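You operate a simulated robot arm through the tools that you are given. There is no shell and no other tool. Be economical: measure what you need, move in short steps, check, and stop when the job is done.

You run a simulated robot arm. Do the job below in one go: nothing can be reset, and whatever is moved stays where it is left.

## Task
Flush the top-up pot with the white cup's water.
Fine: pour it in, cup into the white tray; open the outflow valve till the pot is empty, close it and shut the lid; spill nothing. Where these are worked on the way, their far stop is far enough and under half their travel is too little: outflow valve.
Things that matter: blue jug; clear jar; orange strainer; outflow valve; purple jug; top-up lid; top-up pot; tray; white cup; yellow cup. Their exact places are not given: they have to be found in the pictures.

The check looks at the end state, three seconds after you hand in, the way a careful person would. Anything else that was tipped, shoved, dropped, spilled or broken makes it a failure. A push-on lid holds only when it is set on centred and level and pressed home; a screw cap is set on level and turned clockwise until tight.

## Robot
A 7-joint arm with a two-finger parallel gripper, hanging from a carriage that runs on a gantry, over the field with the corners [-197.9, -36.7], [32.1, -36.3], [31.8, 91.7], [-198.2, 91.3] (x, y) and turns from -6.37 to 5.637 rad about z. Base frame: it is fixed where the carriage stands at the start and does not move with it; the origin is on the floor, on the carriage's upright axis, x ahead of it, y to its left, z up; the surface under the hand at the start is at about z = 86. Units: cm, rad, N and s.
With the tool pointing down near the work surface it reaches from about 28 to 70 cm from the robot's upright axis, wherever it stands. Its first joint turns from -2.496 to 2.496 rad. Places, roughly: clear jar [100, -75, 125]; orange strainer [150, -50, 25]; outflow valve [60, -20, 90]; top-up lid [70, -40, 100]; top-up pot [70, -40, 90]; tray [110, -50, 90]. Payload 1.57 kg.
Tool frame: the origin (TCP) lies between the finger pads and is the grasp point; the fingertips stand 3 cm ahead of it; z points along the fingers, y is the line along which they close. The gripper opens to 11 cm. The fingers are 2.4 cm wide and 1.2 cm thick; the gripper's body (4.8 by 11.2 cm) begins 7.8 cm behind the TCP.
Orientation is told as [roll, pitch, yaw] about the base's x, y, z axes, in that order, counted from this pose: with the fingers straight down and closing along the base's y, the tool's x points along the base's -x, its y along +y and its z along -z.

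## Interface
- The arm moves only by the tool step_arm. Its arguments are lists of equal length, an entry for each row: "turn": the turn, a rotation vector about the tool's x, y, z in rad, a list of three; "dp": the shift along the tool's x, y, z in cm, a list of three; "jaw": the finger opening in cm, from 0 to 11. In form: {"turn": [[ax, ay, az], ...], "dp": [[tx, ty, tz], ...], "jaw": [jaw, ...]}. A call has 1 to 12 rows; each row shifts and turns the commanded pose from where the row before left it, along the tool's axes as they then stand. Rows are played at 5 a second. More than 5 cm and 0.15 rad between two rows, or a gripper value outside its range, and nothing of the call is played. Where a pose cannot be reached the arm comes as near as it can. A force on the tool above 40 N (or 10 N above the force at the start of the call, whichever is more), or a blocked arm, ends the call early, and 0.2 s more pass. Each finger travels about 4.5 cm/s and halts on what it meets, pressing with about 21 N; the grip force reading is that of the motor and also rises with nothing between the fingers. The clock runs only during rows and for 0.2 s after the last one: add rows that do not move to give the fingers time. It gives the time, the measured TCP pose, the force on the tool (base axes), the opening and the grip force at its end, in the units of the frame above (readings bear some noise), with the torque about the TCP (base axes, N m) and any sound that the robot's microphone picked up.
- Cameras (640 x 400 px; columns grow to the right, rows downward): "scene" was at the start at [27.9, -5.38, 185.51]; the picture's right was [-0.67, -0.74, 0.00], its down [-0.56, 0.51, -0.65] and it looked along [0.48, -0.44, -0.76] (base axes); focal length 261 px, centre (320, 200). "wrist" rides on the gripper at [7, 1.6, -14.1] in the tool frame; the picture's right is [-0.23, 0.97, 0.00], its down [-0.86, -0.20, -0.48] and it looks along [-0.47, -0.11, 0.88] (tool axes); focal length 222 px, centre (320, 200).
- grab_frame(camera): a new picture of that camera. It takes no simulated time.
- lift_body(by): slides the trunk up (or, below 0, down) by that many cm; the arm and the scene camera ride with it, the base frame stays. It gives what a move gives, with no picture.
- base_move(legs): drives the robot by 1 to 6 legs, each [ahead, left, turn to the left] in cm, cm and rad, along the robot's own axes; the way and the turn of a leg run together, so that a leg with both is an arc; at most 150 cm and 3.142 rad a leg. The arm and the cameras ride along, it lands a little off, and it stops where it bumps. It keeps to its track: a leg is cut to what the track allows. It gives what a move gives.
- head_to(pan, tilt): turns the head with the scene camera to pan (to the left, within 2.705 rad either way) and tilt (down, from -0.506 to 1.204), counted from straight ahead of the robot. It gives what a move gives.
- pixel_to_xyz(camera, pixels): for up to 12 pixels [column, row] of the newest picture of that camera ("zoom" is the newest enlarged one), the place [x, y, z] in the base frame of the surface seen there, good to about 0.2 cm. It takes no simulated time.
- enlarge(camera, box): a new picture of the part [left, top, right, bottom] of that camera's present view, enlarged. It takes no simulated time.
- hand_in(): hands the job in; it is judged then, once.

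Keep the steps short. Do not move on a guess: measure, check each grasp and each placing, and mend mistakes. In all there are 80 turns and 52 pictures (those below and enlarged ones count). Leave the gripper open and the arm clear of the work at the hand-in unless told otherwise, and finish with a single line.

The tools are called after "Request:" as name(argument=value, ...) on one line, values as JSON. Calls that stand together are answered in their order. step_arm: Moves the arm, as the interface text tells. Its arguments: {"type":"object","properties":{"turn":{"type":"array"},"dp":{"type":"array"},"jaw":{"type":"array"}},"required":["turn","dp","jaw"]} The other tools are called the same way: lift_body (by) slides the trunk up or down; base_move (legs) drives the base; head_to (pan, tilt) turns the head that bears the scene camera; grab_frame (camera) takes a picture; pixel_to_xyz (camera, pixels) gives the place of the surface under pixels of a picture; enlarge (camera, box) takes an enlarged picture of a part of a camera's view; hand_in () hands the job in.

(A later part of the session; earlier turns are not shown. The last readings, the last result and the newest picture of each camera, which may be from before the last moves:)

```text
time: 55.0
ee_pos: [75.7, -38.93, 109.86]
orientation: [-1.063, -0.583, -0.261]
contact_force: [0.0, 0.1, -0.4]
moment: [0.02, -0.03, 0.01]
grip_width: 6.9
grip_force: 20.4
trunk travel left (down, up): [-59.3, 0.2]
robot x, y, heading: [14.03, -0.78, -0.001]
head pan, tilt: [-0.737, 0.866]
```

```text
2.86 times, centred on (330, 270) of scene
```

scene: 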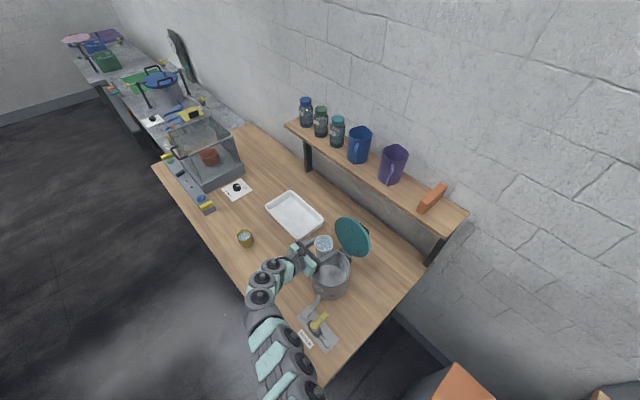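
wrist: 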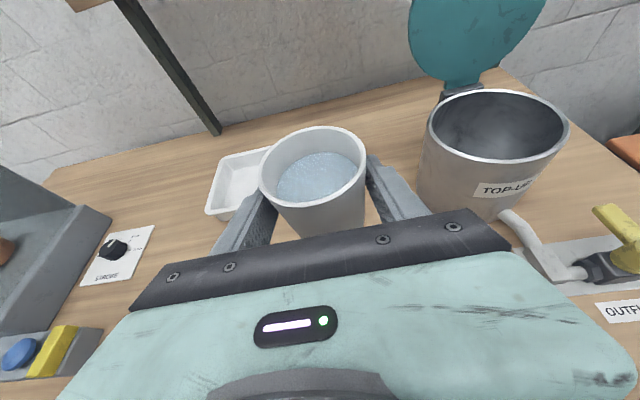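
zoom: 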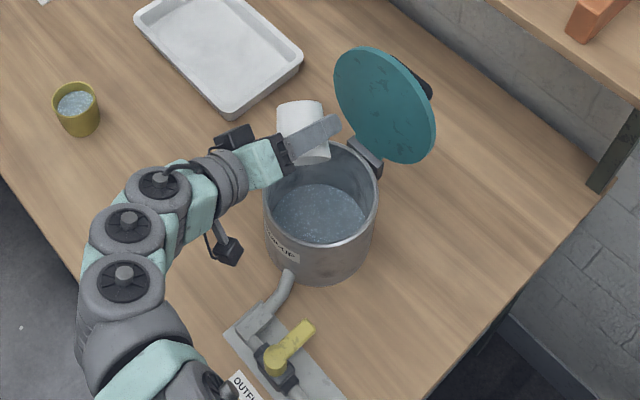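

The cup is almost inverted. I'll roll a bit further to get the last drops, then start rolling back.

Request:
step_arm(turn=[[0, 0, 0.13], [0, 0, 0.13], [0, 0, 0.14], [0, 0, 0], [0, 0, 0], [0, 0, 0], [0, 0, 0], [0, 0, 0], [0, 0, -0.14], [0, 0, -0.13], [0, 0, -0.13], [0, 0, -0.14]], dp=[[0, 0, 0], [0, 0, 0], [0, 0, 0], [0, 0, 0], [0, 0, 0], [0, 0, 0], [0, 0, 0], [0, 0, 0], [0, 0, 0], [0, 0, 0], [0, 0, 0], [0, 0, 0]], jaw=[5.5, 5.5, 5.5, 5.5, 5.5, 5.5, 5.5, 5.5, 5.5, 5.5, 5.5, 5.5])

Request:
step_arm(turn=[[0, 0, -0.15], [0, 0, -0.15], [0, 0, -0.15], [0, 0, -0.15], [0, 0, -0.15], [0, 0, -0.15], [0, 0, -0.15], [0, 0, -0.15], [0, 0, -0.15], [0, 0, -0.15], [0, 0, -0.15], [0, 0, -0.15]], dp=[[0, 0, 0], [0, 0, 0], [0, 0, 0], [0, 0, 0], [0, 0, 0], [0, 0, 0], [0, 0, 0], [0, 0, 0], [0, 0, 0], [0, 0, 0], [0, 0, 0], [0, 0, 0]], jaw=[5.5, 5.5, 5.5, 5.5, 5.5, 5.5, 5.5, 5.5, 5.5, 5.5, 5.5, 5.5])

Request:
step_arm(turn=[[0, 0, -0.13], [0, 0, -0.13], [0, 0, 0]], dp=[[0, 0, 0], [0, 0, 0], [0, 0, 0]], jaw=[5.5, 5.5, 5.5])

Request:
grab_frame(camera="wrist")

```text
time: 57.6
ee_pos: [75.71, -38.99, 110.02]
orientation: [-1.102, -0.458, -0.183]
contact_force: [0.1, 0.6, 0.6]
moment: [0.0, -0.01, 0.0]
grip_width: 6.89
grip_force: 20.5
trunk travel left (down, up): [-59.3, 0.2]
robot x, y, heading: [13.18, -0.58, -0.0]
head pan, tilt: [-0.737, 0.866]
```

```text
time: 60.2
ee_pos: [75.87, -38.85, 110.0]
orientation: [-0.547, 1.072, 0.999]
contact_force: [0.2, 0.2, 0.7]
moment: [0.0, 0.03, 0.01]
grip_width: 6.89
grip_force: 21.2
trunk travel left (down, up): [-59.3, 0.2]
robot x, y, heading: [13.78, -0.76, 0.002]
head pan, tilt: [-0.737, 0.866]
```

```text
time: 61.0
ee_pos: [75.82, -38.96, 109.91]
orientation: [-0.036, 1.151, 1.566]
contact_force: [-0.1, 0.4, 0.1]
moment: [-0.01, -0.03, -0.02]
grip_width: 6.9
grip_force: 20.7
trunk travel left (down, up): [-59.3, 0.2]
robot x, y, heading: [13.49, -0.76, -0.004]
head pan, tilt: [-0.737, 0.866]
```

```text
26 pictures are left
```

wrist: 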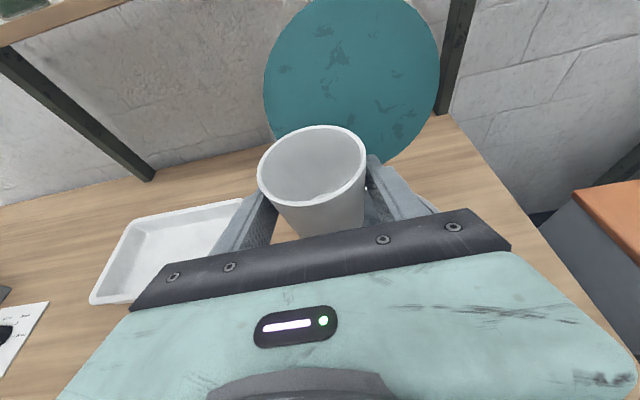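

The cup is empty. Next I'll drive ahead, away from the pot at this height, then turn the tool 45° in yaw towards +x so the tray is in natural reach.

Request:
base_move(legs=[[18.3, 0, 0]])

Request:
step_arm(turn=[[0.1197, 0, -0.0532], [0.1197, 0, -0.0532], [0.1197, 0, -0.0532], [0.1197, 0, -0.0532], [0.1197, 0, -0.0532], [0.1197, 0, -0.0532], [0, 0, 0]], dp=[[0, 0, 0], [0, 0, 0], [0, 0, 0], [0, 0, 0], [0, 0, 0], [0, 0, 0], [0, 0, 0]], jaw=[5.5, 5.5, 5.5, 5.5, 5.5, 5.5, 5.5])

```text
time: 62.5
ee_pos: [93.87, -38.92, 109.92]
orientation: [-0.038, 1.152, 1.567]
contact_force: [0.0, -0.4, -0.3]
moment: [-0.01, 0.0, 0.03]
grip_width: 6.88
grip_force: 20.7
trunk travel left (down, up): [-59.3, 0.2]
robot x, y, heading: [31.56, -0.81, 0.003]
head pan, tilt: [-0.737, 0.866]
```

```text
time: 64.1
ee_pos: [93.59, -38.73, 109.33]
orientation: [-0.028, 1.14, 2.246]
contact_force: [0.9, 0.6, -0.6]
moment: [0.03, 0.01, -0.01]
grip_width: 6.9
grip_force: 20.8
out of reach, approached as far as the arm can: row 6
trunk travel left (down, up): [-59.3, 0.2]
robot x, y, heading: [31.51, -0.86, 0.002]
head pan, tilt: [-0.737, 0.866]
```

Yaw reached about 39°, which is enough. Now the base goes towards the wall by 9.5 cm, then the arm goes +x over the tray, still high.

Request:
base_move(legs=[[0.4, -9, 0]])

Request:
step_arm(turn=[[0, 0, 0], [0, 0, 0], [0, 0, 0], [0, 0, 0]], dp=[[0.7, -2.08, 1.51], [0.7, -2.08, 1.51], [0.7, -2.08, 1.51], [0, 0, 0]], jaw=[5.5, 5.5, 5.5, 5.5])

Request:
grab_frame(camera="scene")

```text
time: 65.2
ee_pos: [94.02, -47.74, 109.32]
orientation: [-0.029, 1.14, 2.247]
contact_force: [-0.2, -0.1, -1.3]
moment: [0.04, 0.01, 0.0]
grip_width: 6.92
grip_force: 21.1
trunk travel left (down, up): [-59.3, 0.2]
robot x, y, heading: [31.7, -9.72, 0.001]
head pan, tilt: [-0.737, 0.866]
```

```text
time: 66.2
ee_pos: [102.16, -47.69, 109.54]
orientation: [-0.024, 1.143, 2.252]
contact_force: [-1.1, 0.3, 0.6]
moment: [0.0, 0.0, -0.02]
grip_width: 6.97
grip_force: 20.8
trunk travel left (down, up): [-59.3, 0.2]
robot x, y, heading: [31.8, -9.72, 0.005]
head pan, tilt: [-0.737, 0.866]
```

```text
25 pictures are left
```

scene: 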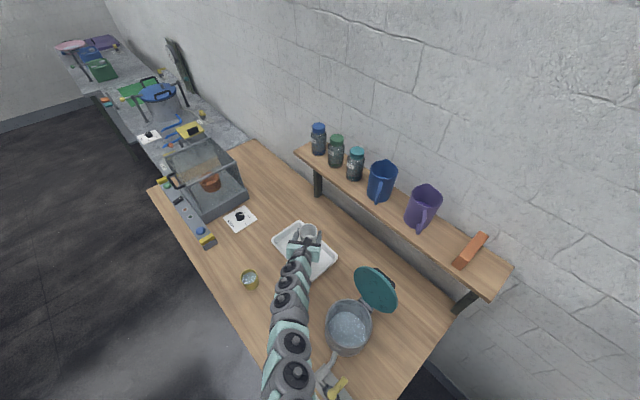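

The arm now passes above the valve and near the pot, so before lowering 19 cm I'll check the heights of its links.

Request:
pixel_to_xyz(camera="scene", pixels=[[293, 345], [308, 345], [290, 312], [305, 310], [286, 285], [303, 270], [320, 375], [292, 375], [308, 232], [318, 264], [327, 320]])

Request:
grab_frame(camera="wrist")

```text
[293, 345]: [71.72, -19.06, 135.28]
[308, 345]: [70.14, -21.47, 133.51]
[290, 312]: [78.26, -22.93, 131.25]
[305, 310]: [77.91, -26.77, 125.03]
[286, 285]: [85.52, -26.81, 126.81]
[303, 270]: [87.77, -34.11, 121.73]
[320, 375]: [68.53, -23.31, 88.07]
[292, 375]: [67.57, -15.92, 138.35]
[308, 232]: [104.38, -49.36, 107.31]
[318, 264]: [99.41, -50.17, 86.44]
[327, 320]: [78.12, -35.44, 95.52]
```

```text
24 pictures are left
```

wrist: 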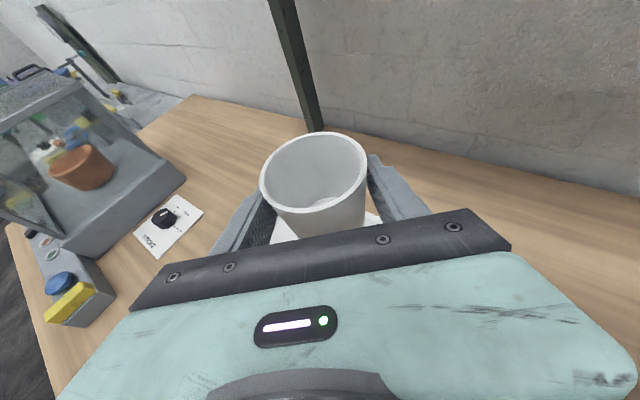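

All links stay clear of the valve and pot on lowering. I'll lower 17.5 cm, then look.

Request:
lift_body(by=-17.8)

Request:
enlarge(camera="scene", box=[240, 190, 370, 320])

```text
time: 68.2
ee_pos: [102.19, -47.39, 91.73]
orientation: [-0.028, 1.14, 2.249]
contact_force: [-0.1, 0.5, 0.0]
moment: [-0.01, 0.02, 0.01]
grip_width: 6.94
grip_force: 21.0
trunk travel left (down, up): [-41.5, 18.0]
robot x, y, heading: [31.81, -9.75, -0.003]
head pan, tilt: [-0.737, 0.866]
```

```text
3.08 times, centred on (305, 255) of scene
```

zoom: 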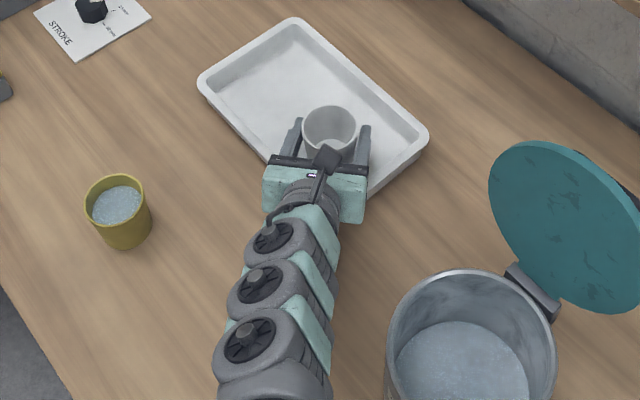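

The cup is over the tray. I'll lower the last bit in small steps and watch the force.

Request:
lift_body(by=-0.9)

Request:
lift_body(by=-0.3)

```text
time: 68.8
ee_pos: [102.32, -47.6, 91.3]
orientation: [-0.03, 1.147, 2.245]
contact_force: [-7.1, 5.1, 36.1]
moment: [2.28, 2.64, 0.09]
grip_width: 6.94
grip_force: 21.1
trunk travel left (down, up): [-40.6, 18.9]
robot x, y, heading: [31.96, -9.96, 0.006]
head pan, tilt: [-0.737, 0.866]
```

```text
time: 69.1
ee_pos: [102.37, -47.81, 91.14]
orientation: [-0.03, 1.148, 2.243]
contact_force: [0.8, 1.5, 11.8]
moment: [0.81, 0.88, -0.19]
grip_width: 6.93
grip_force: 20.9
trunk travel left (down, up): [-40.6, 18.9]
robot x, y, heading: [31.67, -9.62, 0.006]
head pan, tilt: [-0.737, 0.866]
stopped: the force on the tool passed its limit at 54 N (the readings are from after the stop); the commanded pose is now the measured one
```

The force came with a moment whose arm is about 9.7 cm behind the TCP. So the gripper body is touching the tray's corner rim while the cup base is still about 0.6 cm up. I'll raise, check the tray, and tilt the tool slightly steeper (0.1 rad) to gain clearance.

Request:
lift_body(by=2)

Request:
step_arm(turn=[[0, -0.05, 0], [0, -0.05, 0], [0, 0, 0]], dp=[[0, 0, 0], [0, 0, 0], [0, 0, 0]], jaw=[5.5, 5.5, 5.5])

Request:
enlarge(camera="scene", box=[240, 190, 370, 320])

```text
time: 69.8
ee_pos: [102.18, -47.56, 93.04]
orientation: [-0.027, 1.145, 2.248]
contact_force: [0.2, 0.5, 0.2]
moment: [0.05, -0.03, 0.01]
grip_width: 6.95
grip_force: 21.3
trunk travel left (down, up): [-42.6, 16.9]
robot x, y, heading: [32.0, -10.0, 0.002]
head pan, tilt: [-0.737, 0.866]
```

```text
time: 70.6
ee_pos: [102.27, -47.69, 93.0]
orientation: [-0.021, 1.045, 2.253]
contact_force: [1.0, 0.8, 0.2]
moment: [0.0, 0.02, 0.02]
grip_width: 6.94
grip_force: 21.0
trunk travel left (down, up): [-42.6, 16.9]
robot x, y, heading: [31.52, -9.25, 0.001]
head pan, tilt: [-0.737, 0.866]
```

```text
3.08 times, centred on (305, 255) of scene
```

zoom: 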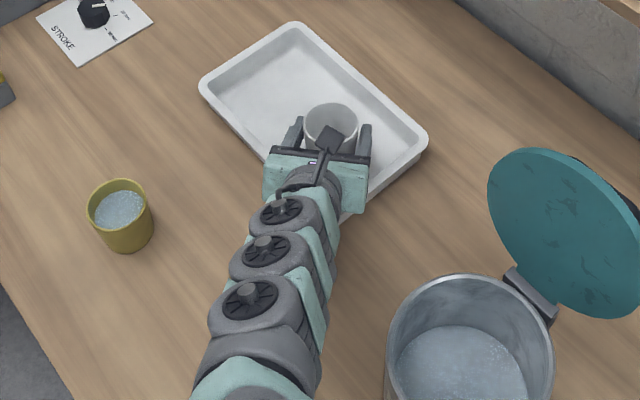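

The tray hasn't moved. Lowering again in small steps.

Request:
lift_body(by=-1.8)

Request:
lift_body(by=-0.3)

```text
time: 71.2
ee_pos: [102.21, -47.65, 91.28]
orientation: [-0.022, 1.048, 2.255]
contact_force: [0.1, -0.4, 0.4]
moment: [0.0, -0.02, 0.03]
grip_width: 6.94
grip_force: 20.5
trunk travel left (down, up): [-40.8, 18.7]
robot x, y, heading: [31.92, -10.18, 0.002]
head pan, tilt: [-0.737, 0.866]
```

```text
time: 71.7
ee_pos: [102.28, -47.58, 90.88]
orientation: [-0.022, 1.046, 2.253]
contact_force: [1.2, -0.1, -1.8]
moment: [0.01, -0.02, 0.0]
grip_width: 6.93
grip_force: 21.1
trunk travel left (down, up): [-40.5, 19.0]
robot x, y, heading: [31.7, -10.07, 0.001]
head pan, tilt: [-0.737, 0.866]
```

Request:
lift_body(by=-0.25)

```text
time: 72.2
ee_pos: [102.27, -47.69, 90.88]
orientation: [-0.023, 1.049, 2.251]
contact_force: [-2.9, 1.6, 14.4]
moment: [-0.2, -0.08, -0.05]
grip_width: 6.95
grip_force: 20.7
trunk travel left (down, up): [-40.3, 19.2]
robot x, y, heading: [32.07, -9.84, 0.001]
head pan, tilt: [-0.737, 0.866]
```

The force is now ahead of the TCP, so the cup's edge is on the tray floor. I'll release slowly.

Request:
step_arm(turn=[[0, 0, 0], [0, 0, 0], [0, 0, 0], [0, 0, 0], [0, 0, 0], [0, 0, 0], [0, 0, 0]], dp=[[0, 0, 0], [0, 0, 0], [0, 0, 0], [0, 0, 0], [0, 0, 0], [0, 0, 0], [0, 0, 0]], jaw=[6.9, 7.1, 7.3, 7.6, 8, 8.4, 8.4])

Request:
grab_frame(camera="wrist")

```text
time: 73.8
ee_pos: [102.22, -47.72, 90.68]
orientation: [-0.021, 1.049, 2.253]
contact_force: [-0.2, -0.5, -0.1]
moment: [0.02, 0.03, 0.0]
grip_width: 8.41
grip_force: 0.0
trunk travel left (down, up): [-40.3, 19.2]
robot x, y, heading: [31.92, -9.82, 0.002]
head pan, tilt: [-0.737, 0.866]
```

```text
21 pictures are left
```

wrist: 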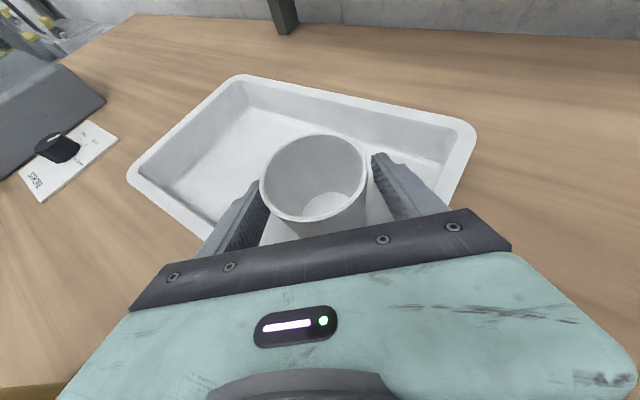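

The cup stands in the tray. I'll back out along the tool axis and lift.

Request:
step_arm(turn=[[0, 0, 0], [0, 0, 0], [0, 0, 0], [0, 0, 0], [0, 0, 0]], dp=[[0.3, 0, -1.5], [0.3, 0, -2.5], [0.3, 0, -3], [0, 0, -3], [0, 0, 0]], jaw=[8.4, 8.4, 8.4, 8.4, 8.4])

Request:
lift_body(by=17)

Request:
enlarge(camera="scene", box=[220, 190, 420, 390])

```text
time: 75.0
ee_pos: [101.44, -46.71, 91.78]
orientation: [-0.02, 1.047, 2.253]
contact_force: [-0.7, -0.3, -1.2]
moment: [-0.01, 0.01, -0.01]
grip_width: 8.38
grip_force: 0.0
out of reach, approached as far as the arm can: row 2, 3, 4
trunk travel left (down, up): [-40.3, 19.2]
robot x, y, heading: [32.05, -9.95, 0.001]
head pan, tilt: [-0.737, 0.866]
```

```text
time: 77.0
ee_pos: [101.61, -46.84, 108.65]
orientation: [-0.021, 1.047, 2.254]
contact_force: [-0.4, -0.1, 0.4]
moment: [0.02, -0.02, 0.01]
grip_width: 8.42
grip_force: 0.0
trunk travel left (down, up): [-57.3, 2.2]
robot x, y, heading: [32.15, -9.88, 0.003]
head pan, tilt: [-0.737, 0.866]
```

```text
2.00 times, centred on (320, 290) of scene
```

zoom: 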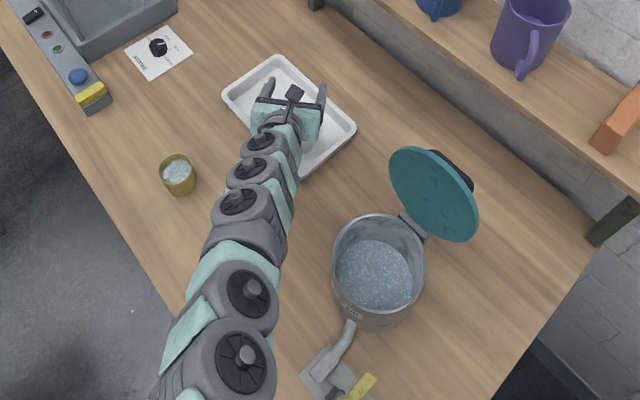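

The retreat was cut short by a joint limit, so the lift went nearly straight up. I'll check that the cup stayed in the tray.

Request:
grab_frame(camera="wrist")

```text
19 pictures are left
```

wrist: 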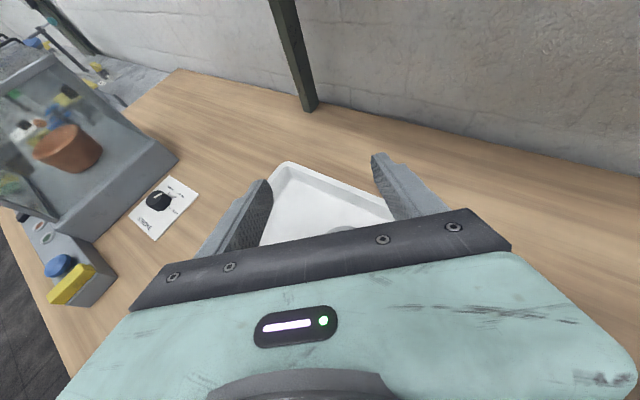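

The cup stayed in the tray. Now to the valve: I'll drive away from the wall, set the tool back to vertical, and undo most of the extra yaw.

Request:
base_move(legs=[[-14, 22, 0]])

Request:
step_arm(turn=[[0, -0.15, 0], [0, -0.15, 0], [0, -0.15, 0], [0, -0.15, 0], [0, -0.15, 0], [0, -0.15, 0], [0, -0.145, 0], [0, 0, 0.15], [0, 0, 0.15], [0, 0, 0.15], [0, 0, 0.15], [0, 0, 0.08]], dp=[[0, 0, 0], [0, 0, 0], [0, 0, 0], [0, 0, 0], [0, 0, 0], [0, 0, 0], [0, 0, 0], [0, 0, 0], [0, 0, 0], [0, 0, 0], [0, 0, 0], [0, 0, 0]], jaw=[6, 4, 4, 4, 4, 4, 4, 4, 4, 4, 4, 4])

Request:
grab_frame(camera="scene")

```text
time: 78.8
ee_pos: [87.36, -24.84, 108.69]
orientation: [-0.02, 1.047, 2.253]
contact_force: [0.2, -1.0, 0.8]
moment: [0.01, 0.01, -0.02]
grip_width: 8.42
grip_force: 0.1
trunk travel left (down, up): [-57.3, 2.2]
robot x, y, heading: [17.94, 11.61, 0.002]
head pan, tilt: [-0.737, 0.866]
```

```text
time: 81.4
ee_pos: [86.8, -24.28, 108.07]
orientation: [-0.071, 0.07, 1.585]
contact_force: [0.5, 0.3, 0.9]
moment: [-0.04, -0.03, 0.0]
grip_width: 4.04
grip_force: 0.0
out of reach, approached as far as the arm can: row 1, 7
trunk travel left (down, up): [-57.3, 2.2]
robot x, y, heading: [18.01, 12.01, 0.003]
head pan, tilt: [-0.737, 0.866]
```

```text
18 pictures are left
```

scene: 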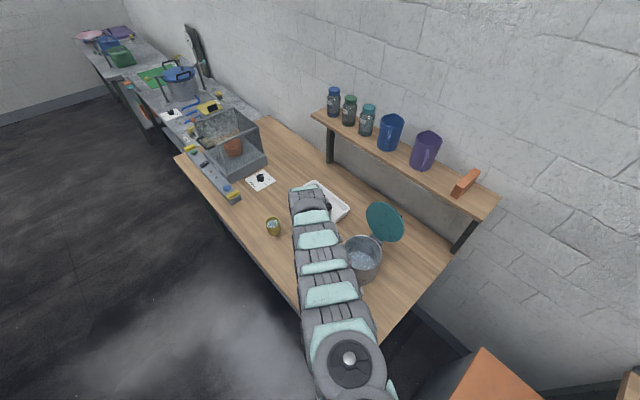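

Now I'll level the tool fully and pull in towards the valve at this height.

Request:
step_arm(turn=[[0, 0, 0], [0, 0, 0], [0, 0, 0], [0, 0, 0], [-0.071, -0.07, 0], [0, 0, 0]], dp=[[0, 4.5, 0], [0, 4.5, 0], [0, 4.5, 0], [0, 4.5, 0], [0, 0, 0], [0, 0, 0]], jaw=[4, 4, 4, 4, 4, 4])

```text
time: 82.8
ee_pos: [68.87, -24.88, 106.9]
orientation: [0.001, 0.002, 1.592]
contact_force: [-0.2, -0.1, -0.2]
moment: [-0.03, -0.01, 0.0]
grip_width: 4.03
grip_force: 0.0
trunk travel left (down, up): [-57.3, 2.2]
robot x, y, heading: [17.81, 12.12, 0.0]
head pan, tilt: [-0.737, 0.866]
```

Request:
base_move(legs=[[-6.9, -1.2, 0]])

Request:
grab_frame(camera="wrist")

```text
time: 83.8
ee_pos: [61.89, -26.0, 106.74]
orientation: [0.0, 0.001, 1.593]
contact_force: [-0.2, 0.7, 0.6]
moment: [-0.01, 0.02, 0.0]
grip_width: 4.02
grip_force: 0.1
trunk travel left (down, up): [-57.3, 2.2]
robot x, y, heading: [10.83, 10.82, 0.004]
head pan, tilt: [-0.737, 0.866]
```

```text
17 pictures are left
```

wrist: 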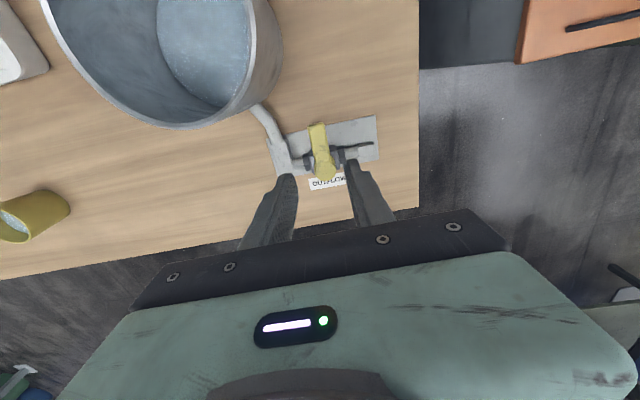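

Request:
enlarge(camera="wrist", box=[250, 90, 410, 210])

Request:
pixel_to_xyz(camera="zoom", pixels=[[245, 140], [310, 135], [275, 200], [300, 340], [262, 200], [305, 200], [275, 150], [230, 270], [380, 255], [460, 220], [150, 290], [100, 120]])

```text
3.33 times, centred on (330, 150) of wrist
```

zoom: 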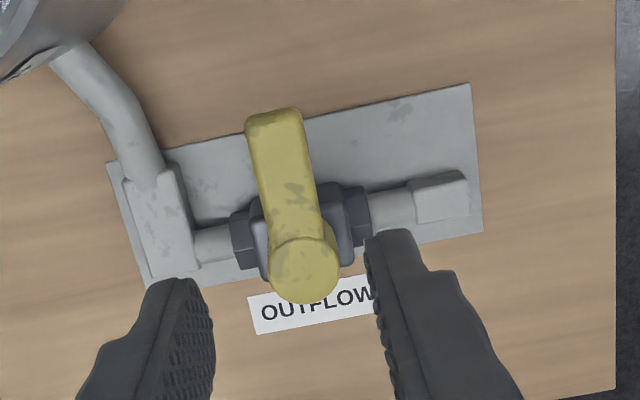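

```text
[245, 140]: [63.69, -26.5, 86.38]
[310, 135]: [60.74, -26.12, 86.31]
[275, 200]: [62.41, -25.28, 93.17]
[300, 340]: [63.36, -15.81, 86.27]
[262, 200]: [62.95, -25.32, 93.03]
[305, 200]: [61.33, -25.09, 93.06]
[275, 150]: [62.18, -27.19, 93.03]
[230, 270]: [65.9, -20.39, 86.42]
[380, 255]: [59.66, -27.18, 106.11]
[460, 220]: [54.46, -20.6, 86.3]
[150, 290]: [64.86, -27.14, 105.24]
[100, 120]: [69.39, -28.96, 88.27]
```

The lever is 2.1 cm wide, with its pivot at (62, -22), tip at y≈-28.4 and top at z=93.1. I'll go down with the fingers either side of it near the tip and grip.

Request:
step_arm(turn=[[0, 0, 0], [0, 0, 0], [0, 0, 0], [0, 0, 0], [0, 0, 0], [0, 0, 0], [0, 0, 0], [0, 0, 0], [0, 0, 0]], dp=[[0.4, -0.1, 3.5], [0.4, -0.1, 3.5], [0, 0, 3.5], [0, 0, 2.3], [0, 0, 0], [0, 0, 0], [0, 0, 0], [0, 0, 0], [0, 0, 0]], jaw=[4, 4, 4, 4, 4, 3, 2, 1.6, 1.6])

Request:
enlarge(camera="wrist", box=[200, 60, 440, 240])

```text
time: 85.8
ee_pos: [62.16, -26.7, 93.89]
orientation: [0.002, 0.002, 1.591]
contact_force: [-0.3, -0.5, -3.6]
moment: [0.12, -0.16, -0.47]
grip_width: 2.18
grip_force: 33.7
trunk travel left (down, up): [-57.3, 2.2]
robot x, y, heading: [10.88, 10.73, 0.002]
head pan, tilt: [-0.737, 0.866]
```

```text
2.22 times, centred on (320, 150) of wrist
```

zoom: 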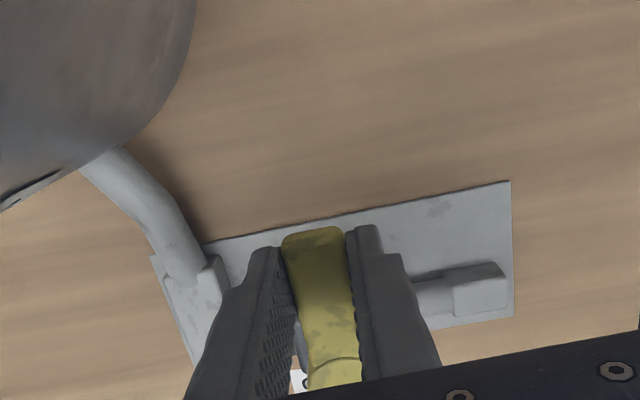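

It's gripped at 2.18 cm. I'll test a small clockwise turn about the pivot.

Request:
step_arm(turn=[[0, 0, 0.08], [0, 0, 0.08], [0, 0, 0]], dp=[[-0.015, 0.372, 0], [-0.015, 0.372, 0], [0, 0, 0]], jaw=[1.6, 1.6, 1.6])

```text
time: 86.7
ee_pos: [61.35, -26.85, 93.94]
orientation: [0.001, 0.002, 1.43]
contact_force: [0.7, 0.4, -8.5]
moment: [-0.68, 0.1, -0.04]
grip_width: 2.18
grip_force: 34.7
trunk travel left (down, up): [-57.3, 2.2]
robot x, y, heading: [10.82, 10.51, 0.002]
head pan, tilt: [-0.737, 0.866]
```

It turns freely clockwise. I'll go on towards the far stop.

Request:
step_arm(turn=[[0, 0, 0.12], [0, 0, 0.12], [0, 0, 0.12], [0, 0, 0.12], [0, 0, 0.12], [0, 0, 0.12], [0, 0, 0.12], [0, 0, 0.12], [0, 0, 0.12], [0, 0, 0.12], [0, 0, 0]], dp=[[-0.0335, 0.557, 0], [-0.0335, 0.557, 0], [-0.0335, 0.557, 0], [-0.0335, 0.557, 0], [-0.0335, 0.557, 0], [-0.0335, 0.557, 0], [-0.0335, 0.557, 0], [-0.0335, 0.557, 0], [-0.0335, 0.557, 0], [-0.0335, 0.557, 0], [0, 0, 0]], jaw=[1.6, 1.6, 1.6, 1.6, 1.6, 1.6, 1.6, 1.6, 1.6, 1.6, 1.6])

Request:
grab_frame(camera="wrist")

Request:
grab_frame(camera="scene")

```text
time: 89.0
ee_pos: [57.54, -23.2, 93.94]
orientation: [-0.001, 0.0, 0.231]
contact_force: [7.0, -4.3, -12.7]
moment: [0.0, 0.03, -0.23]
grip_width: 2.15
grip_force: 34.8
trunk travel left (down, up): [-57.3, 2.2]
robot x, y, heading: [11.09, 10.74, 0.0]
head pan, tilt: [-0.737, 0.866]
```

```text
14 pictures are left
```

wrist: 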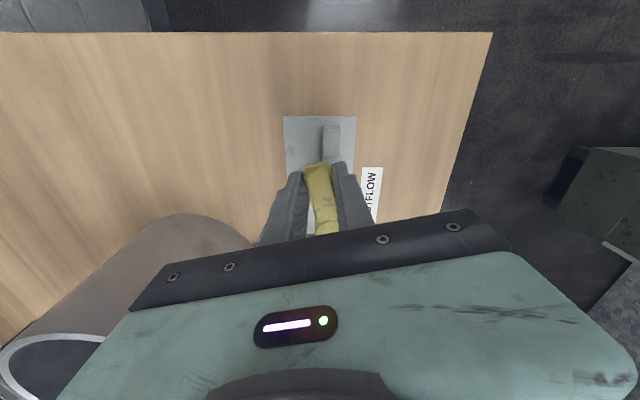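

```text
13 pictures are left
```

scene: 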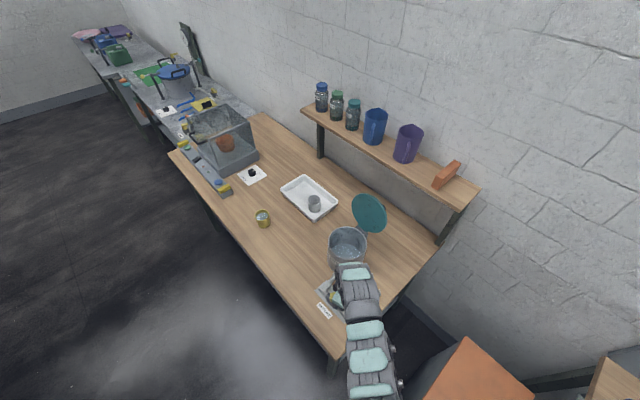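

The cup stands upright in the tray, and the lever has turned about 78°. I'll go the rest of the way to the stop and wait.

Request:
step_arm(turn=[[0, 0, 0.1], [0, 0, 0.1], [0, 0, 0.05], [0, 0, 0], [0, 0, 0], [0, 0, 0], [0, 0, 0], [0, 0, 0], [0, 0, 0], [0, 0, 0], [0, 0, 0], [0, 0, 0]], dp=[[-0.023, 0.465, 0], [-0.023, 0.465, 0], [-0.01, 0.23, 0], [0, 0, 0], [0, 0, 0], [0, 0, 0], [0, 0, 0], [0, 0, 0], [0, 0, 0], [0, 0, 0], [0, 0, 0], [0, 0, 0]], jaw=[1.6, 1.6, 1.6, 1.6, 1.6, 1.6, 1.6, 1.6, 1.6, 1.6, 1.6, 1.6])

Request:
enlarge(camera="scene", box=[270, 170, 410, 310])

```text
time: 91.7
ee_pos: [57.5, -22.04, 94.07]
orientation: [-0.001, 0.001, -0.02]
contact_force: [2.4, -4.4, -6.0]
moment: [0.16, -0.14, 0.88]
grip_width: 2.15
grip_force: 34.4
trunk travel left (down, up): [-57.3, 2.2]
robot x, y, heading: [10.85, 10.72, 0.002]
head pan, tilt: [-0.737, 0.866]
```

```text
2.86 times, centred on (340, 240) of scene
```

zoom: 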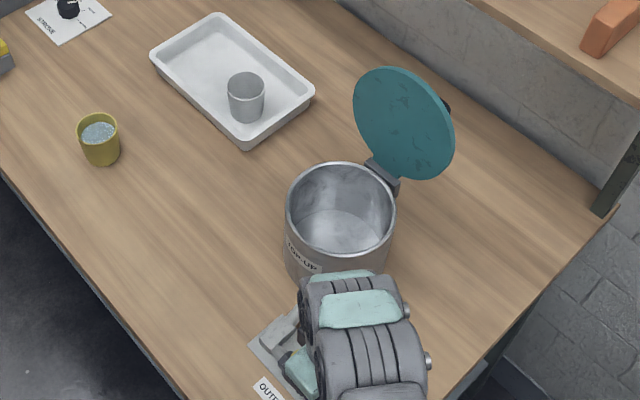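

The lever is at its stop and the pot is draining. I'll wait a few more seconds and look again.

Request:
step_arm(turn=[[0, 0, 0], [0, 0, 0], [0, 0, 0], [0, 0, 0], [0, 0, 0], [0, 0, 0], [0, 0, 0], [0, 0, 0], [0, 0, 0], [0, 0, 0], [0, 0, 0], [0, 0, 0]], dp=[[0, 0, 0], [0, 0, 0], [0, 0, 0], [0, 0, 0], [0, 0, 0], [0, 0, 0], [0, 0, 0], [0, 0, 0], [0, 0, 0], [0, 0, 0], [0, 0, 0], [0, 0, 0]], jaw=[1.6, 1.6, 1.6, 1.6, 1.6, 1.6, 1.6, 1.6, 1.6, 1.6, 1.6, 1.6])

Request:
step_arm(turn=[[0, 0, 0], [0, 0, 0], [0, 0, 0], [0, 0, 0], [0, 0, 0], [0, 0, 0], [0, 0, 0], [0, 0, 0], [0, 0, 0], [0, 0, 0], [0, 0, 0], [0, 0, 0]], dp=[[0, 0, 0], [0, 0, 0], [0, 0, 0], [0, 0, 0], [0, 0, 0], [0, 0, 0], [0, 0, 0], [0, 0, 0], [0, 0, 0], [0, 0, 0], [0, 0, 0], [0, 0, 0]], jaw=[1.6, 1.6, 1.6, 1.6, 1.6, 1.6, 1.6, 1.6, 1.6, 1.6, 1.6, 1.6])

Request:
step_arm(turn=[[0, 0, 0], [0, 0, 0], [0, 0, 0], [0, 0, 0], [0, 0, 0], [0, 0, 0], [0, 0, 0], [0, 0, 0], [0, 0, 0], [0, 0, 0], [0, 0, 0], [0, 0, 0]], dp=[[0, 0, 0], [0, 0, 0], [0, 0, 0], [0, 0, 0], [0, 0, 0], [0, 0, 0], [0, 0, 0], [0, 0, 0], [0, 0, 0], [0, 0, 0], [0, 0, 0], [0, 0, 0]], jaw=[1.6, 1.6, 1.6, 1.6, 1.6, 1.6, 1.6, 1.6, 1.6, 1.6, 1.6, 1.6])

Request:
enlarge(camera="scene", box=[310, 200, 390, 280])

```text
time: 94.2
ee_pos: [57.47, -22.21, 93.97]
orientation: [-0.001, 0.0, -0.017]
contact_force: [0.1, -1.5, 2.0]
moment: [0.2, 0.01, 0.87]
grip_width: 2.15
grip_force: 34.3
trunk travel left (down, up): [-57.3, 2.2]
robot x, y, heading: [10.98, 11.01, 0.004]
head pan, tilt: [-0.737, 0.866]
```

```text
time: 96.8
ee_pos: [57.36, -22.1, 93.97]
orientation: [0.0, -0.001, -0.019]
contact_force: [-0.6, -1.9, 4.3]
moment: [0.23, -0.08, 0.84]
grip_width: 2.15
grip_force: 34.9
trunk travel left (down, up): [-57.3, 2.2]
robot x, y, heading: [11.35, 10.4, 0.004]
head pan, tilt: [-0.737, 0.866]
```

```text
time: 99.5
ee_pos: [57.36, -22.22, 93.9]
orientation: [-0.001, 0.001, -0.019]
contact_force: [-1.2, -1.9, 3.7]
moment: [0.24, -0.02, 0.84]
grip_width: 2.16
grip_force: 34.2
trunk travel left (down, up): [-57.3, 2.2]
robot x, y, heading: [11.29, 10.71, 0.0]
head pan, tilt: [-0.737, 0.866]
```

```text
5.00 times, centred on (350, 240) of scene
```

zoom: 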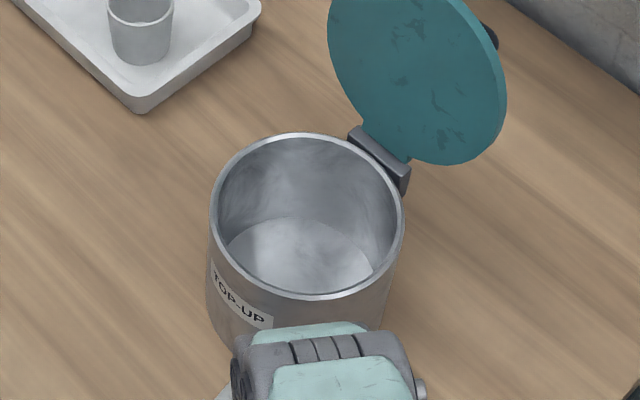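

The pot is empty. I'll check the floor height, then turn the lever back counter-clockwise to its closed stop.

Request:
pixel_to_xyz(camera="zoom", pixels=[[300, 255], [350, 265], [265, 260]])

Request:
step_arm(turn=[[0, 0, -0.12], [0, 0, -0.12], [0, 0, -0.12], [0, 0, -0.12], [0, 0, -0.12], [0, 0, -0.12], [0, 0, -0.12], [0, 0, -0.12], [0, 0, -0.12], [0, 0, -0.12], [0, 0, -0.12], [0, 0, -0.12]], dp=[[-0.0335, -0.557, 0], [-0.0335, -0.557, 0], [-0.0335, -0.557, 0], [-0.0335, -0.557, 0], [-0.0335, -0.557, 0], [-0.0335, -0.557, 0], [-0.0335, -0.557, 0], [-0.0335, -0.557, 0], [-0.0335, -0.557, 0], [-0.0335, -0.557, 0], [-0.0335, -0.557, 0], [-0.0335, -0.557, 0]], jaw=[1.6, 1.6, 1.6, 1.6, 1.6, 1.6, 1.6, 1.6, 1.6, 1.6, 1.6, 1.6])

Request:
step_arm(turn=[[0, 0, -0.08], [0, 0, -0.09], [0, 0, -0.03], [0, 0, 0], [0, 0, 0]], dp=[[-0.015, -0.372, 0], [-0.018, -0.42, 0], [0, -0.14, 0], [0, 0, 0], [0, 0, 0]], jaw=[1.6, 1.6, 1.6, 1.6, 1.6])

```text
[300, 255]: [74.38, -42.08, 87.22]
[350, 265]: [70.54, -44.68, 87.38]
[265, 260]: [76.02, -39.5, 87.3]
```

```text
time: 102.0
ee_pos: [61.29, -26.83, 94.06]
orientation: [0.0, 0.001, 1.423]
contact_force: [6.0, 0.5, -10.7]
moment: [0.11, 0.03, -0.29]
grip_width: 2.17
grip_force: 34.6
trunk travel left (down, up): [-57.3, 2.2]
robot x, y, heading: [10.74, 10.59, 0.002]
head pan, tilt: [-0.737, 0.866]
```

```text
time: 103.2
ee_pos: [62.19, -26.91, 93.9]
orientation: [0.002, 0.001, 1.623]
contact_force: [-7.1, 4.9, 14.7]
moment: [0.7, -0.32, -0.84]
grip_width: 2.21
grip_force: 35.1
trunk travel left (down, up): [-57.3, 2.2]
robot x, y, heading: [11.19, 10.63, 0.001]
head pan, tilt: [-0.737, 0.866]
```

The floor reads z=87.2–87.4, so it is dry, and the lever is back against its closed stop. I'll release, rise, and turn the tool back to yaw 0.

Request:
step_arm(turn=[[0, 0, 0], [0, 0, 0], [0, 0, 0], [0, 0, 0], [0, 0, 0], [0, 0, 0], [0, 0, 0]], dp=[[0, 0, 0], [0, 0, 0], [0, 0, 0], [0, 0, -3], [0, 0, -4], [0, 0, -4], [0, 0, -3]], jaw=[2.6, 3.4, 4, 4, 4, 4, 4])

Request:
step_arm(turn=[[0, 0, 0.15], [0, 0, 0.15], [0, 0, 0.15], [0, 0, 0.15], [0, 0, 0.15], [0, 0, 0.15], [0, 0, 0.15], [0, 0, 0.15], [0, 0, 0.15], [0, 0, 0.15], [0, 0, 0.12], [0, 0, 0]], dp=[[0, 0, 0], [0, 0, 0], [0, 0, 0], [0, 0, 0], [0, 0, 0], [0, 0, 0], [0, 0, 0], [0, 0, 0], [0, 0, 0], [0, 0, 0], [0, 0, 0], [0, 0, 0]], jaw=[4, 4, 4, 4, 4, 4, 4, 4, 4, 4, 4, 4])

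Request:
enlarge(camera="scene", box=[270, 180, 430, 340])

```text
time: 104.8
ee_pos: [62.24, -26.94, 108.03]
orientation: [0.002, 0.0, 1.623]
contact_force: [-0.6, -0.2, 0.6]
moment: [0.0, -0.03, 0.05]
grip_width: 3.99
grip_force: 0.1
trunk travel left (down, up): [-57.3, 2.2]
robot x, y, heading: [10.96, 10.49, 0.0]
head pan, tilt: [-0.737, 0.866]
```

```text
time: 107.5
ee_pos: [62.27, -26.85, 107.96]
orientation: [-0.002, -0.001, 0.001]
contact_force: [-0.1, -0.2, -0.2]
moment: [-0.01, -0.01, 0.0]
grip_width: 3.99
grip_force: 0.1
trunk travel left (down, up): [-57.3, 2.2]
robot x, y, heading: [11.4, 10.9, 0.004]
head pan, tilt: [-0.737, 0.866]
```

```text
2.50 times, centred on (350, 260) of scene
```

zoom: 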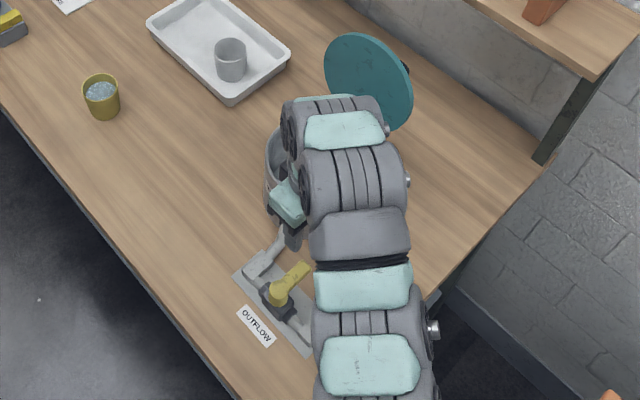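

The lever is back in its original closed position. I'll measure the open lid's edges, then raise the hand.

Request:
pixel_to_xyz(camera="zoom", pixels=[[368, 39], [340, 45], [400, 70], [368, 80], [390, 122], [407, 70], [330, 65]])

Request:
step_arm(turn=[[0, 0, 0], [0, 0, 0], [0, 0, 0], [0, 0, 0], [0, 0, 0]], dp=[[0, 0, -4], [0, 0, -4], [0, 0, -4], [0, 0, -4], [0, 0, 0]], jaw=[4, 4, 4, 4, 4])

```text
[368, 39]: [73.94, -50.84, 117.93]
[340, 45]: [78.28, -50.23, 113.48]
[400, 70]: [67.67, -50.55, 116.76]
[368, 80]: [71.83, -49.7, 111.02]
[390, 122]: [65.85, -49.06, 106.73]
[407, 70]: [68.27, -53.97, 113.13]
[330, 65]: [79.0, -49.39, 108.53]
```

```text
time: 108.7
ee_pos: [63.84, -28.24, 120.68]
orientation: [-0.002, -0.001, 0.002]
contact_force: [0.4, 0.1, 0.5]
moment: [0.01, 0.03, -0.01]
grip_width: 4.0
grip_force: 0.1
out of reach, approached as far as the arm can: row 3, 4
trunk travel left (down, up): [-57.3, 2.2]
robot x, y, heading: [10.76, 10.82, 0.004]
head pan, tilt: [-0.737, 0.866]
```

The lid leans back about 9°, with its top edge at y≈-51, z≈118. I'll raise the trunk by 2.2 cm, then bring the open fingers over the lid's upper edge with the base.

Request:
lift_body(by=2.1)

Request:
base_move(legs=[[8.2, -23.3, 0]])

Request:
grab_frame(camera="wrist")

```text
time: 109.3
ee_pos: [63.74, -28.22, 122.69]
orientation: [-0.001, -0.001, 0.005]
contact_force: [0.5, 0.1, -0.5]
moment: [0.01, -0.03, -0.05]
grip_width: 3.99
grip_force: 0.1
trunk travel left (down, up): [-59.4, 0.1]
robot x, y, heading: [11.11, 10.59, 0.007]
head pan, tilt: [-0.737, 0.866]
```

```text
time: 111.1
ee_pos: [72.27, -50.95, 122.81]
orientation: [-0.002, 0.0, 0.011]
contact_force: [0.6, -0.2, 0.1]
moment: [-0.01, 0.01, -0.03]
grip_width: 4.02
grip_force: 0.0
trunk travel left (down, up): [-59.4, 0.1]
robot x, y, heading: [19.22, -12.02, 0.01]
head pan, tilt: [-0.737, 0.866]
```

```text
9 pictures are left
```

wrist: 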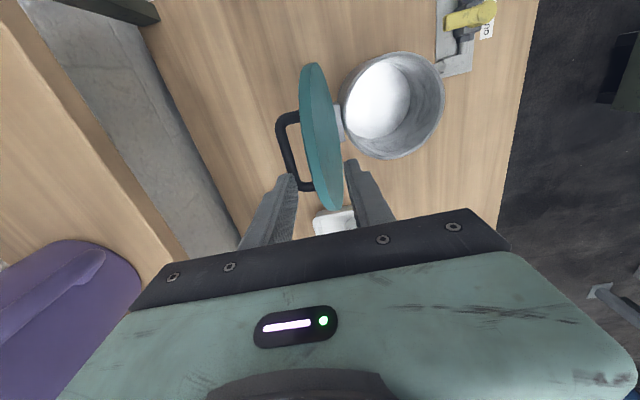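

The lid edge lies between the fingers. I'll lower 4.8 cm with the trunk.

Request:
lift_body(by=-4.8)

Request:
enlarge(camera="wrist", box=[220, 40, 460, 240])

```text
time: 112.0
ee_pos: [72.22, -50.83, 117.95]
orientation: [-0.001, 0.0, 0.01]
contact_force: [0.3, 0.4, -0.4]
moment: [0.0, -0.01, 0.03]
grip_width: 4.04
grip_force: 0.1
trunk travel left (down, up): [-54.6, 4.9]
robot x, y, heading: [19.65, -12.19, 0.004]
head pan, tilt: [-0.737, 0.866]
```

```text
2.00 times, centred on (340, 140) of wrist
```

zoom: 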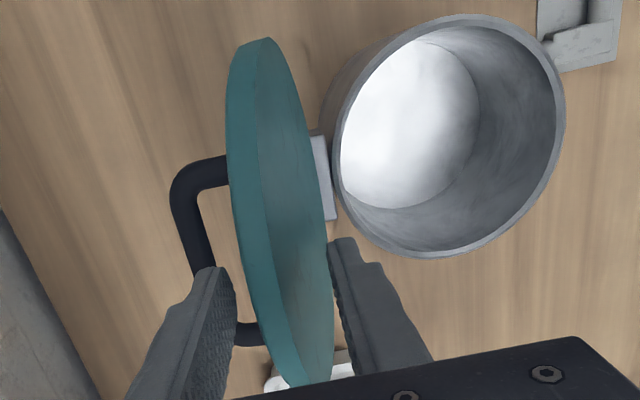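

The fingers straddle the lid. I'll swing it forward about the hinge with the tool turning along, eight rows of 0.1 rad.

Request:
step_arm(turn=[[0.1, 0, 0], [0.1, 0, 0], [0.1, 0, 0], [0.1, 0, 0], [0.1, 0, 0], [0.1, 0, 0], [0.1, 0, 0], [0.1, 0, 0], [0, 0, 0]], dp=[[0, 1.739, -0.197], [0, 1.739, -0.197], [0, 1.739, -0.197], [0, 1.739, -0.197], [0, 1.739, -0.197], [0, 1.739, -0.197], [0, 1.739, -0.197], [0, 1.739, -0.197], [0, 0, 0]], jaw=[4, 4, 4, 4, 4, 4, 4, 4, 4])

Request:
enlarge(camera="scene", box=[280, 180, 440, 340])

```text
time: 114.0
ee_pos: [74.63, -30.9, 106.9]
orientation: [-0.804, 0.002, 0.01]
contact_force: [0.7, -0.2, -0.4]
moment: [0.01, 0.02, 0.0]
grip_width: 4.01
grip_force: 0.0
out of reach, approached as far as the arm can: row 1, 3, 4, 5, 6, 7, 8
trunk travel left (down, up): [-54.6, 4.9]
robot x, y, heading: [19.58, -11.73, 0.004]
head pan, tilt: [-0.737, 0.866]
```

```text
2.50 times, centred on (360, 260) of scene
```

zoom: 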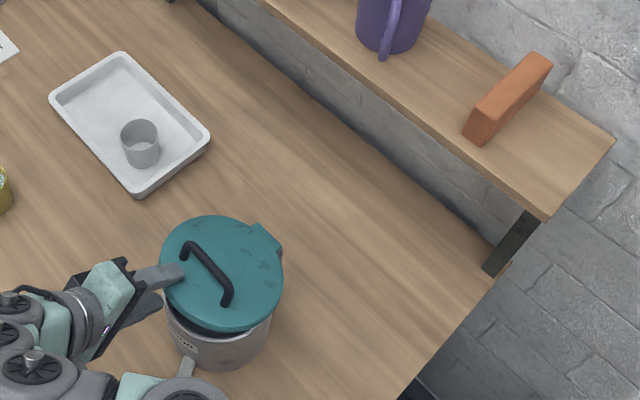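

The lid has come forward and is resting slightly open on the lower finger. I'll withdraw horizontally in +y so it settles.

Request:
step_arm(turn=[[0, 0, 0], [0, 0, 0], [0, 0, 0], [0, 0, 0]], dp=[[0, 1.0, -1.08], [0, 1.0, -1.08], [0, 1.38, -1.44], [0, 1.38, -1.44]], jaw=[4, 4, 4, 4])

Request:
enlarge(camera="scene", box=[280, 180, 440, 340])

```text
time: 115.0
ee_pos: [75.68, -24.47, 105.41]
orientation: [-0.802, 0.0, 0.009]
contact_force: [0.0, -0.3, -0.5]
moment: [0.03, 0.04, 0.01]
grip_width: 4.03
grip_force: 0.0
out of reach, approached as far as the arm can: row 1, 2, 3, 4
trunk travel left (down, up): [-54.6, 4.9]
robot x, y, heading: [19.36, -12.16, 0.009]
head pan, tilt: [-0.737, 0.866]
```

```text
2.50 times, centred on (360, 260) of scene
```

zoom: 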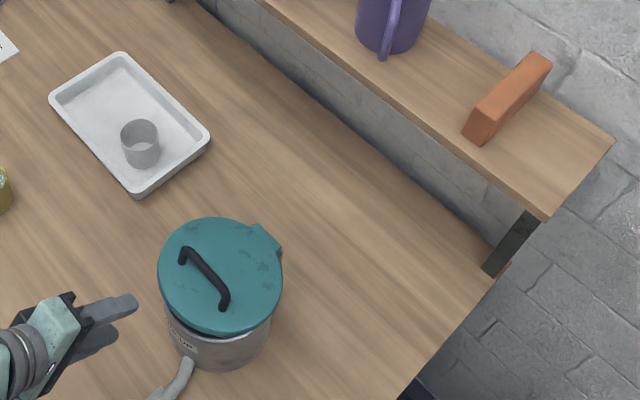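

The lid looks down. I'll check that it is level, since it was z≈101.45 all over when shut before.

Request:
pixel_to_xyz(camera="zoom", pixels=[[190, 310], [240, 320], [170, 280], [220, 230], [260, 265], [265, 240], [205, 272], [225, 300]])

```text
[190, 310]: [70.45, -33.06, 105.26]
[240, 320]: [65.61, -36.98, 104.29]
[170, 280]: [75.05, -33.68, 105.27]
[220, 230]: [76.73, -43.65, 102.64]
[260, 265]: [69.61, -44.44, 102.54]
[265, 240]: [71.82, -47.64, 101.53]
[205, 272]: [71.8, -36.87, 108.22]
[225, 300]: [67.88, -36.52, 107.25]
```

The lid is still about 15° open (front edge z≈105.3), so it needs pushing down. I'll raise, close the fingers, and bring the tips over the front part of the lid.

Request:
lift_body(by=4.8)

Request:
step_arm(turn=[[0, 0, 0], [0, 0, 0], [0, 0, 0], [0, 0, 0], [0, 0, 0]], dp=[[0, 0, 0], [0, 0, 0], [0, 0, 0], [0, 0, 0], [0, 0, 0]], jaw=[2, 0, 0, 0, 0])

Request:
base_move(legs=[[-3.5, -6.2, 0]])

Request:
enlarge(camera="scene", box=[280, 180, 440, 340])

```text
time: 115.9
ee_pos: [75.74, -24.42, 110.16]
orientation: [-0.8, 0.001, 0.01]
contact_force: [-0.8, 0.6, 0.1]
moment: [-0.01, 0.0, 0.0]
grip_width: 3.99
grip_force: 0.0
trunk travel left (down, up): [-59.4, 0.1]
robot x, y, heading: [18.81, -12.17, 0.007]
head pan, tilt: [-0.737, 0.866]
```

```text
time: 117.1
ee_pos: [75.65, -24.45, 110.26]
orientation: [-0.8, 0.0, 0.01]
contact_force: [0.3, 0.4, 0.1]
moment: [-0.01, -0.02, 0.02]
grip_width: 0.03
grip_force: 21.6
trunk travel left (down, up): [-59.4, 0.1]
robot x, y, heading: [19.55, -12.18, 0.002]
head pan, tilt: [-0.737, 0.866]
```

```text
time: 118.2
ee_pos: [72.33, -30.51, 110.32]
orientation: [-0.8, 0.0, 0.011]
contact_force: [0.1, 0.4, -0.5]
moment: [-0.01, 0.03, -0.01]
grip_width: 0.02
grip_force: 21.0
trunk travel left (down, up): [-59.4, 0.1]
robot x, y, heading: [16.02, -18.19, 0.01]
head pan, tilt: [-0.737, 0.866]
```

```text
2.50 times, centred on (360, 260) of scene
```

zoom: 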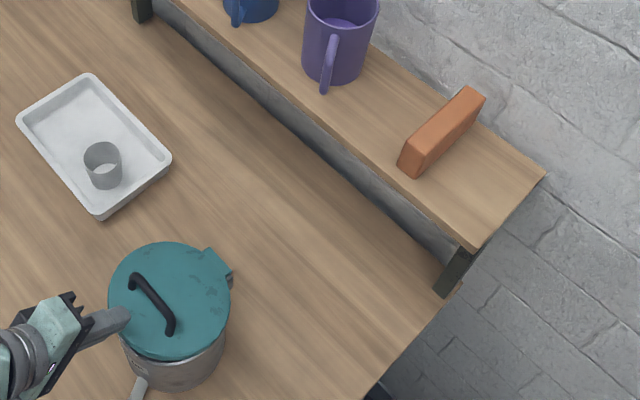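

Tips are over the front edge. I'll go 1 cm further in, then press down with the trunk in steps.

Request:
base_move(legs=[[0, -1, 0]])

Request:
lift_body(by=-3.5)

Request:
lift_body(by=-1.2)

```text
time: 118.9
ee_pos: [72.34, -31.7, 110.08]
orientation: [-0.8, 0.001, 0.011]
contact_force: [-0.1, 0.4, -0.4]
moment: [-0.01, -0.02, 0.02]
grip_width: 0.02
grip_force: 20.6
trunk travel left (down, up): [-59.4, 0.1]
robot x, y, heading: [16.0, -19.42, 0.005]
head pan, tilt: [-0.737, 0.866]
```

```text
time: 119.7
ee_pos: [72.3, -31.55, 106.76]
orientation: [-0.802, -0.002, 0.01]
contact_force: [-0.8, 0.3, 0.4]
moment: [-0.02, 0.02, -0.01]
grip_width: 0.0
grip_force: 21.0
trunk travel left (down, up): [-55.9, 3.6]
robot x, y, heading: [15.82, -19.48, 0.006]
head pan, tilt: [-0.737, 0.866]
```

```text
time: 120.3
ee_pos: [72.24, -31.64, 105.49]
orientation: [-0.801, -0.001, 0.008]
contact_force: [-0.3, 0.2, -0.8]
moment: [0.0, 0.02, 0.03]
grip_width: 0.0
grip_force: 20.4
trunk travel left (down, up): [-54.7, 4.8]
robot x, y, heading: [15.82, -19.5, 0.008]
head pan, tilt: [-0.737, 0.866]
```

Request:
lift_body(by=-0.9)

Request:
lift_body(by=-0.4)

```text
time: 120.9
ee_pos: [72.3, -31.62, 104.56]
orientation: [-0.801, 0.001, 0.01]
contact_force: [-0.2, 0.3, 0.2]
moment: [0.01, 0.02, 0.0]
grip_width: 0.0
grip_force: 20.7
trunk travel left (down, up): [-53.8, 5.7]
robot x, y, heading: [16.15, -19.73, 0.013]
head pan, tilt: [-0.737, 0.866]
```

```text
time: 121.4
ee_pos: [72.25, -31.58, 104.2]
orientation: [-0.802, -0.001, 0.011]
contact_force: [-0.5, 0.2, 0.4]
moment: [0.03, 0.0, 0.0]
grip_width: 0.0
grip_force: 21.4
trunk travel left (down, up): [-53.4, 6.1]
robot x, y, heading: [16.09, -19.49, 0.009]
head pan, tilt: [-0.737, 0.866]
```

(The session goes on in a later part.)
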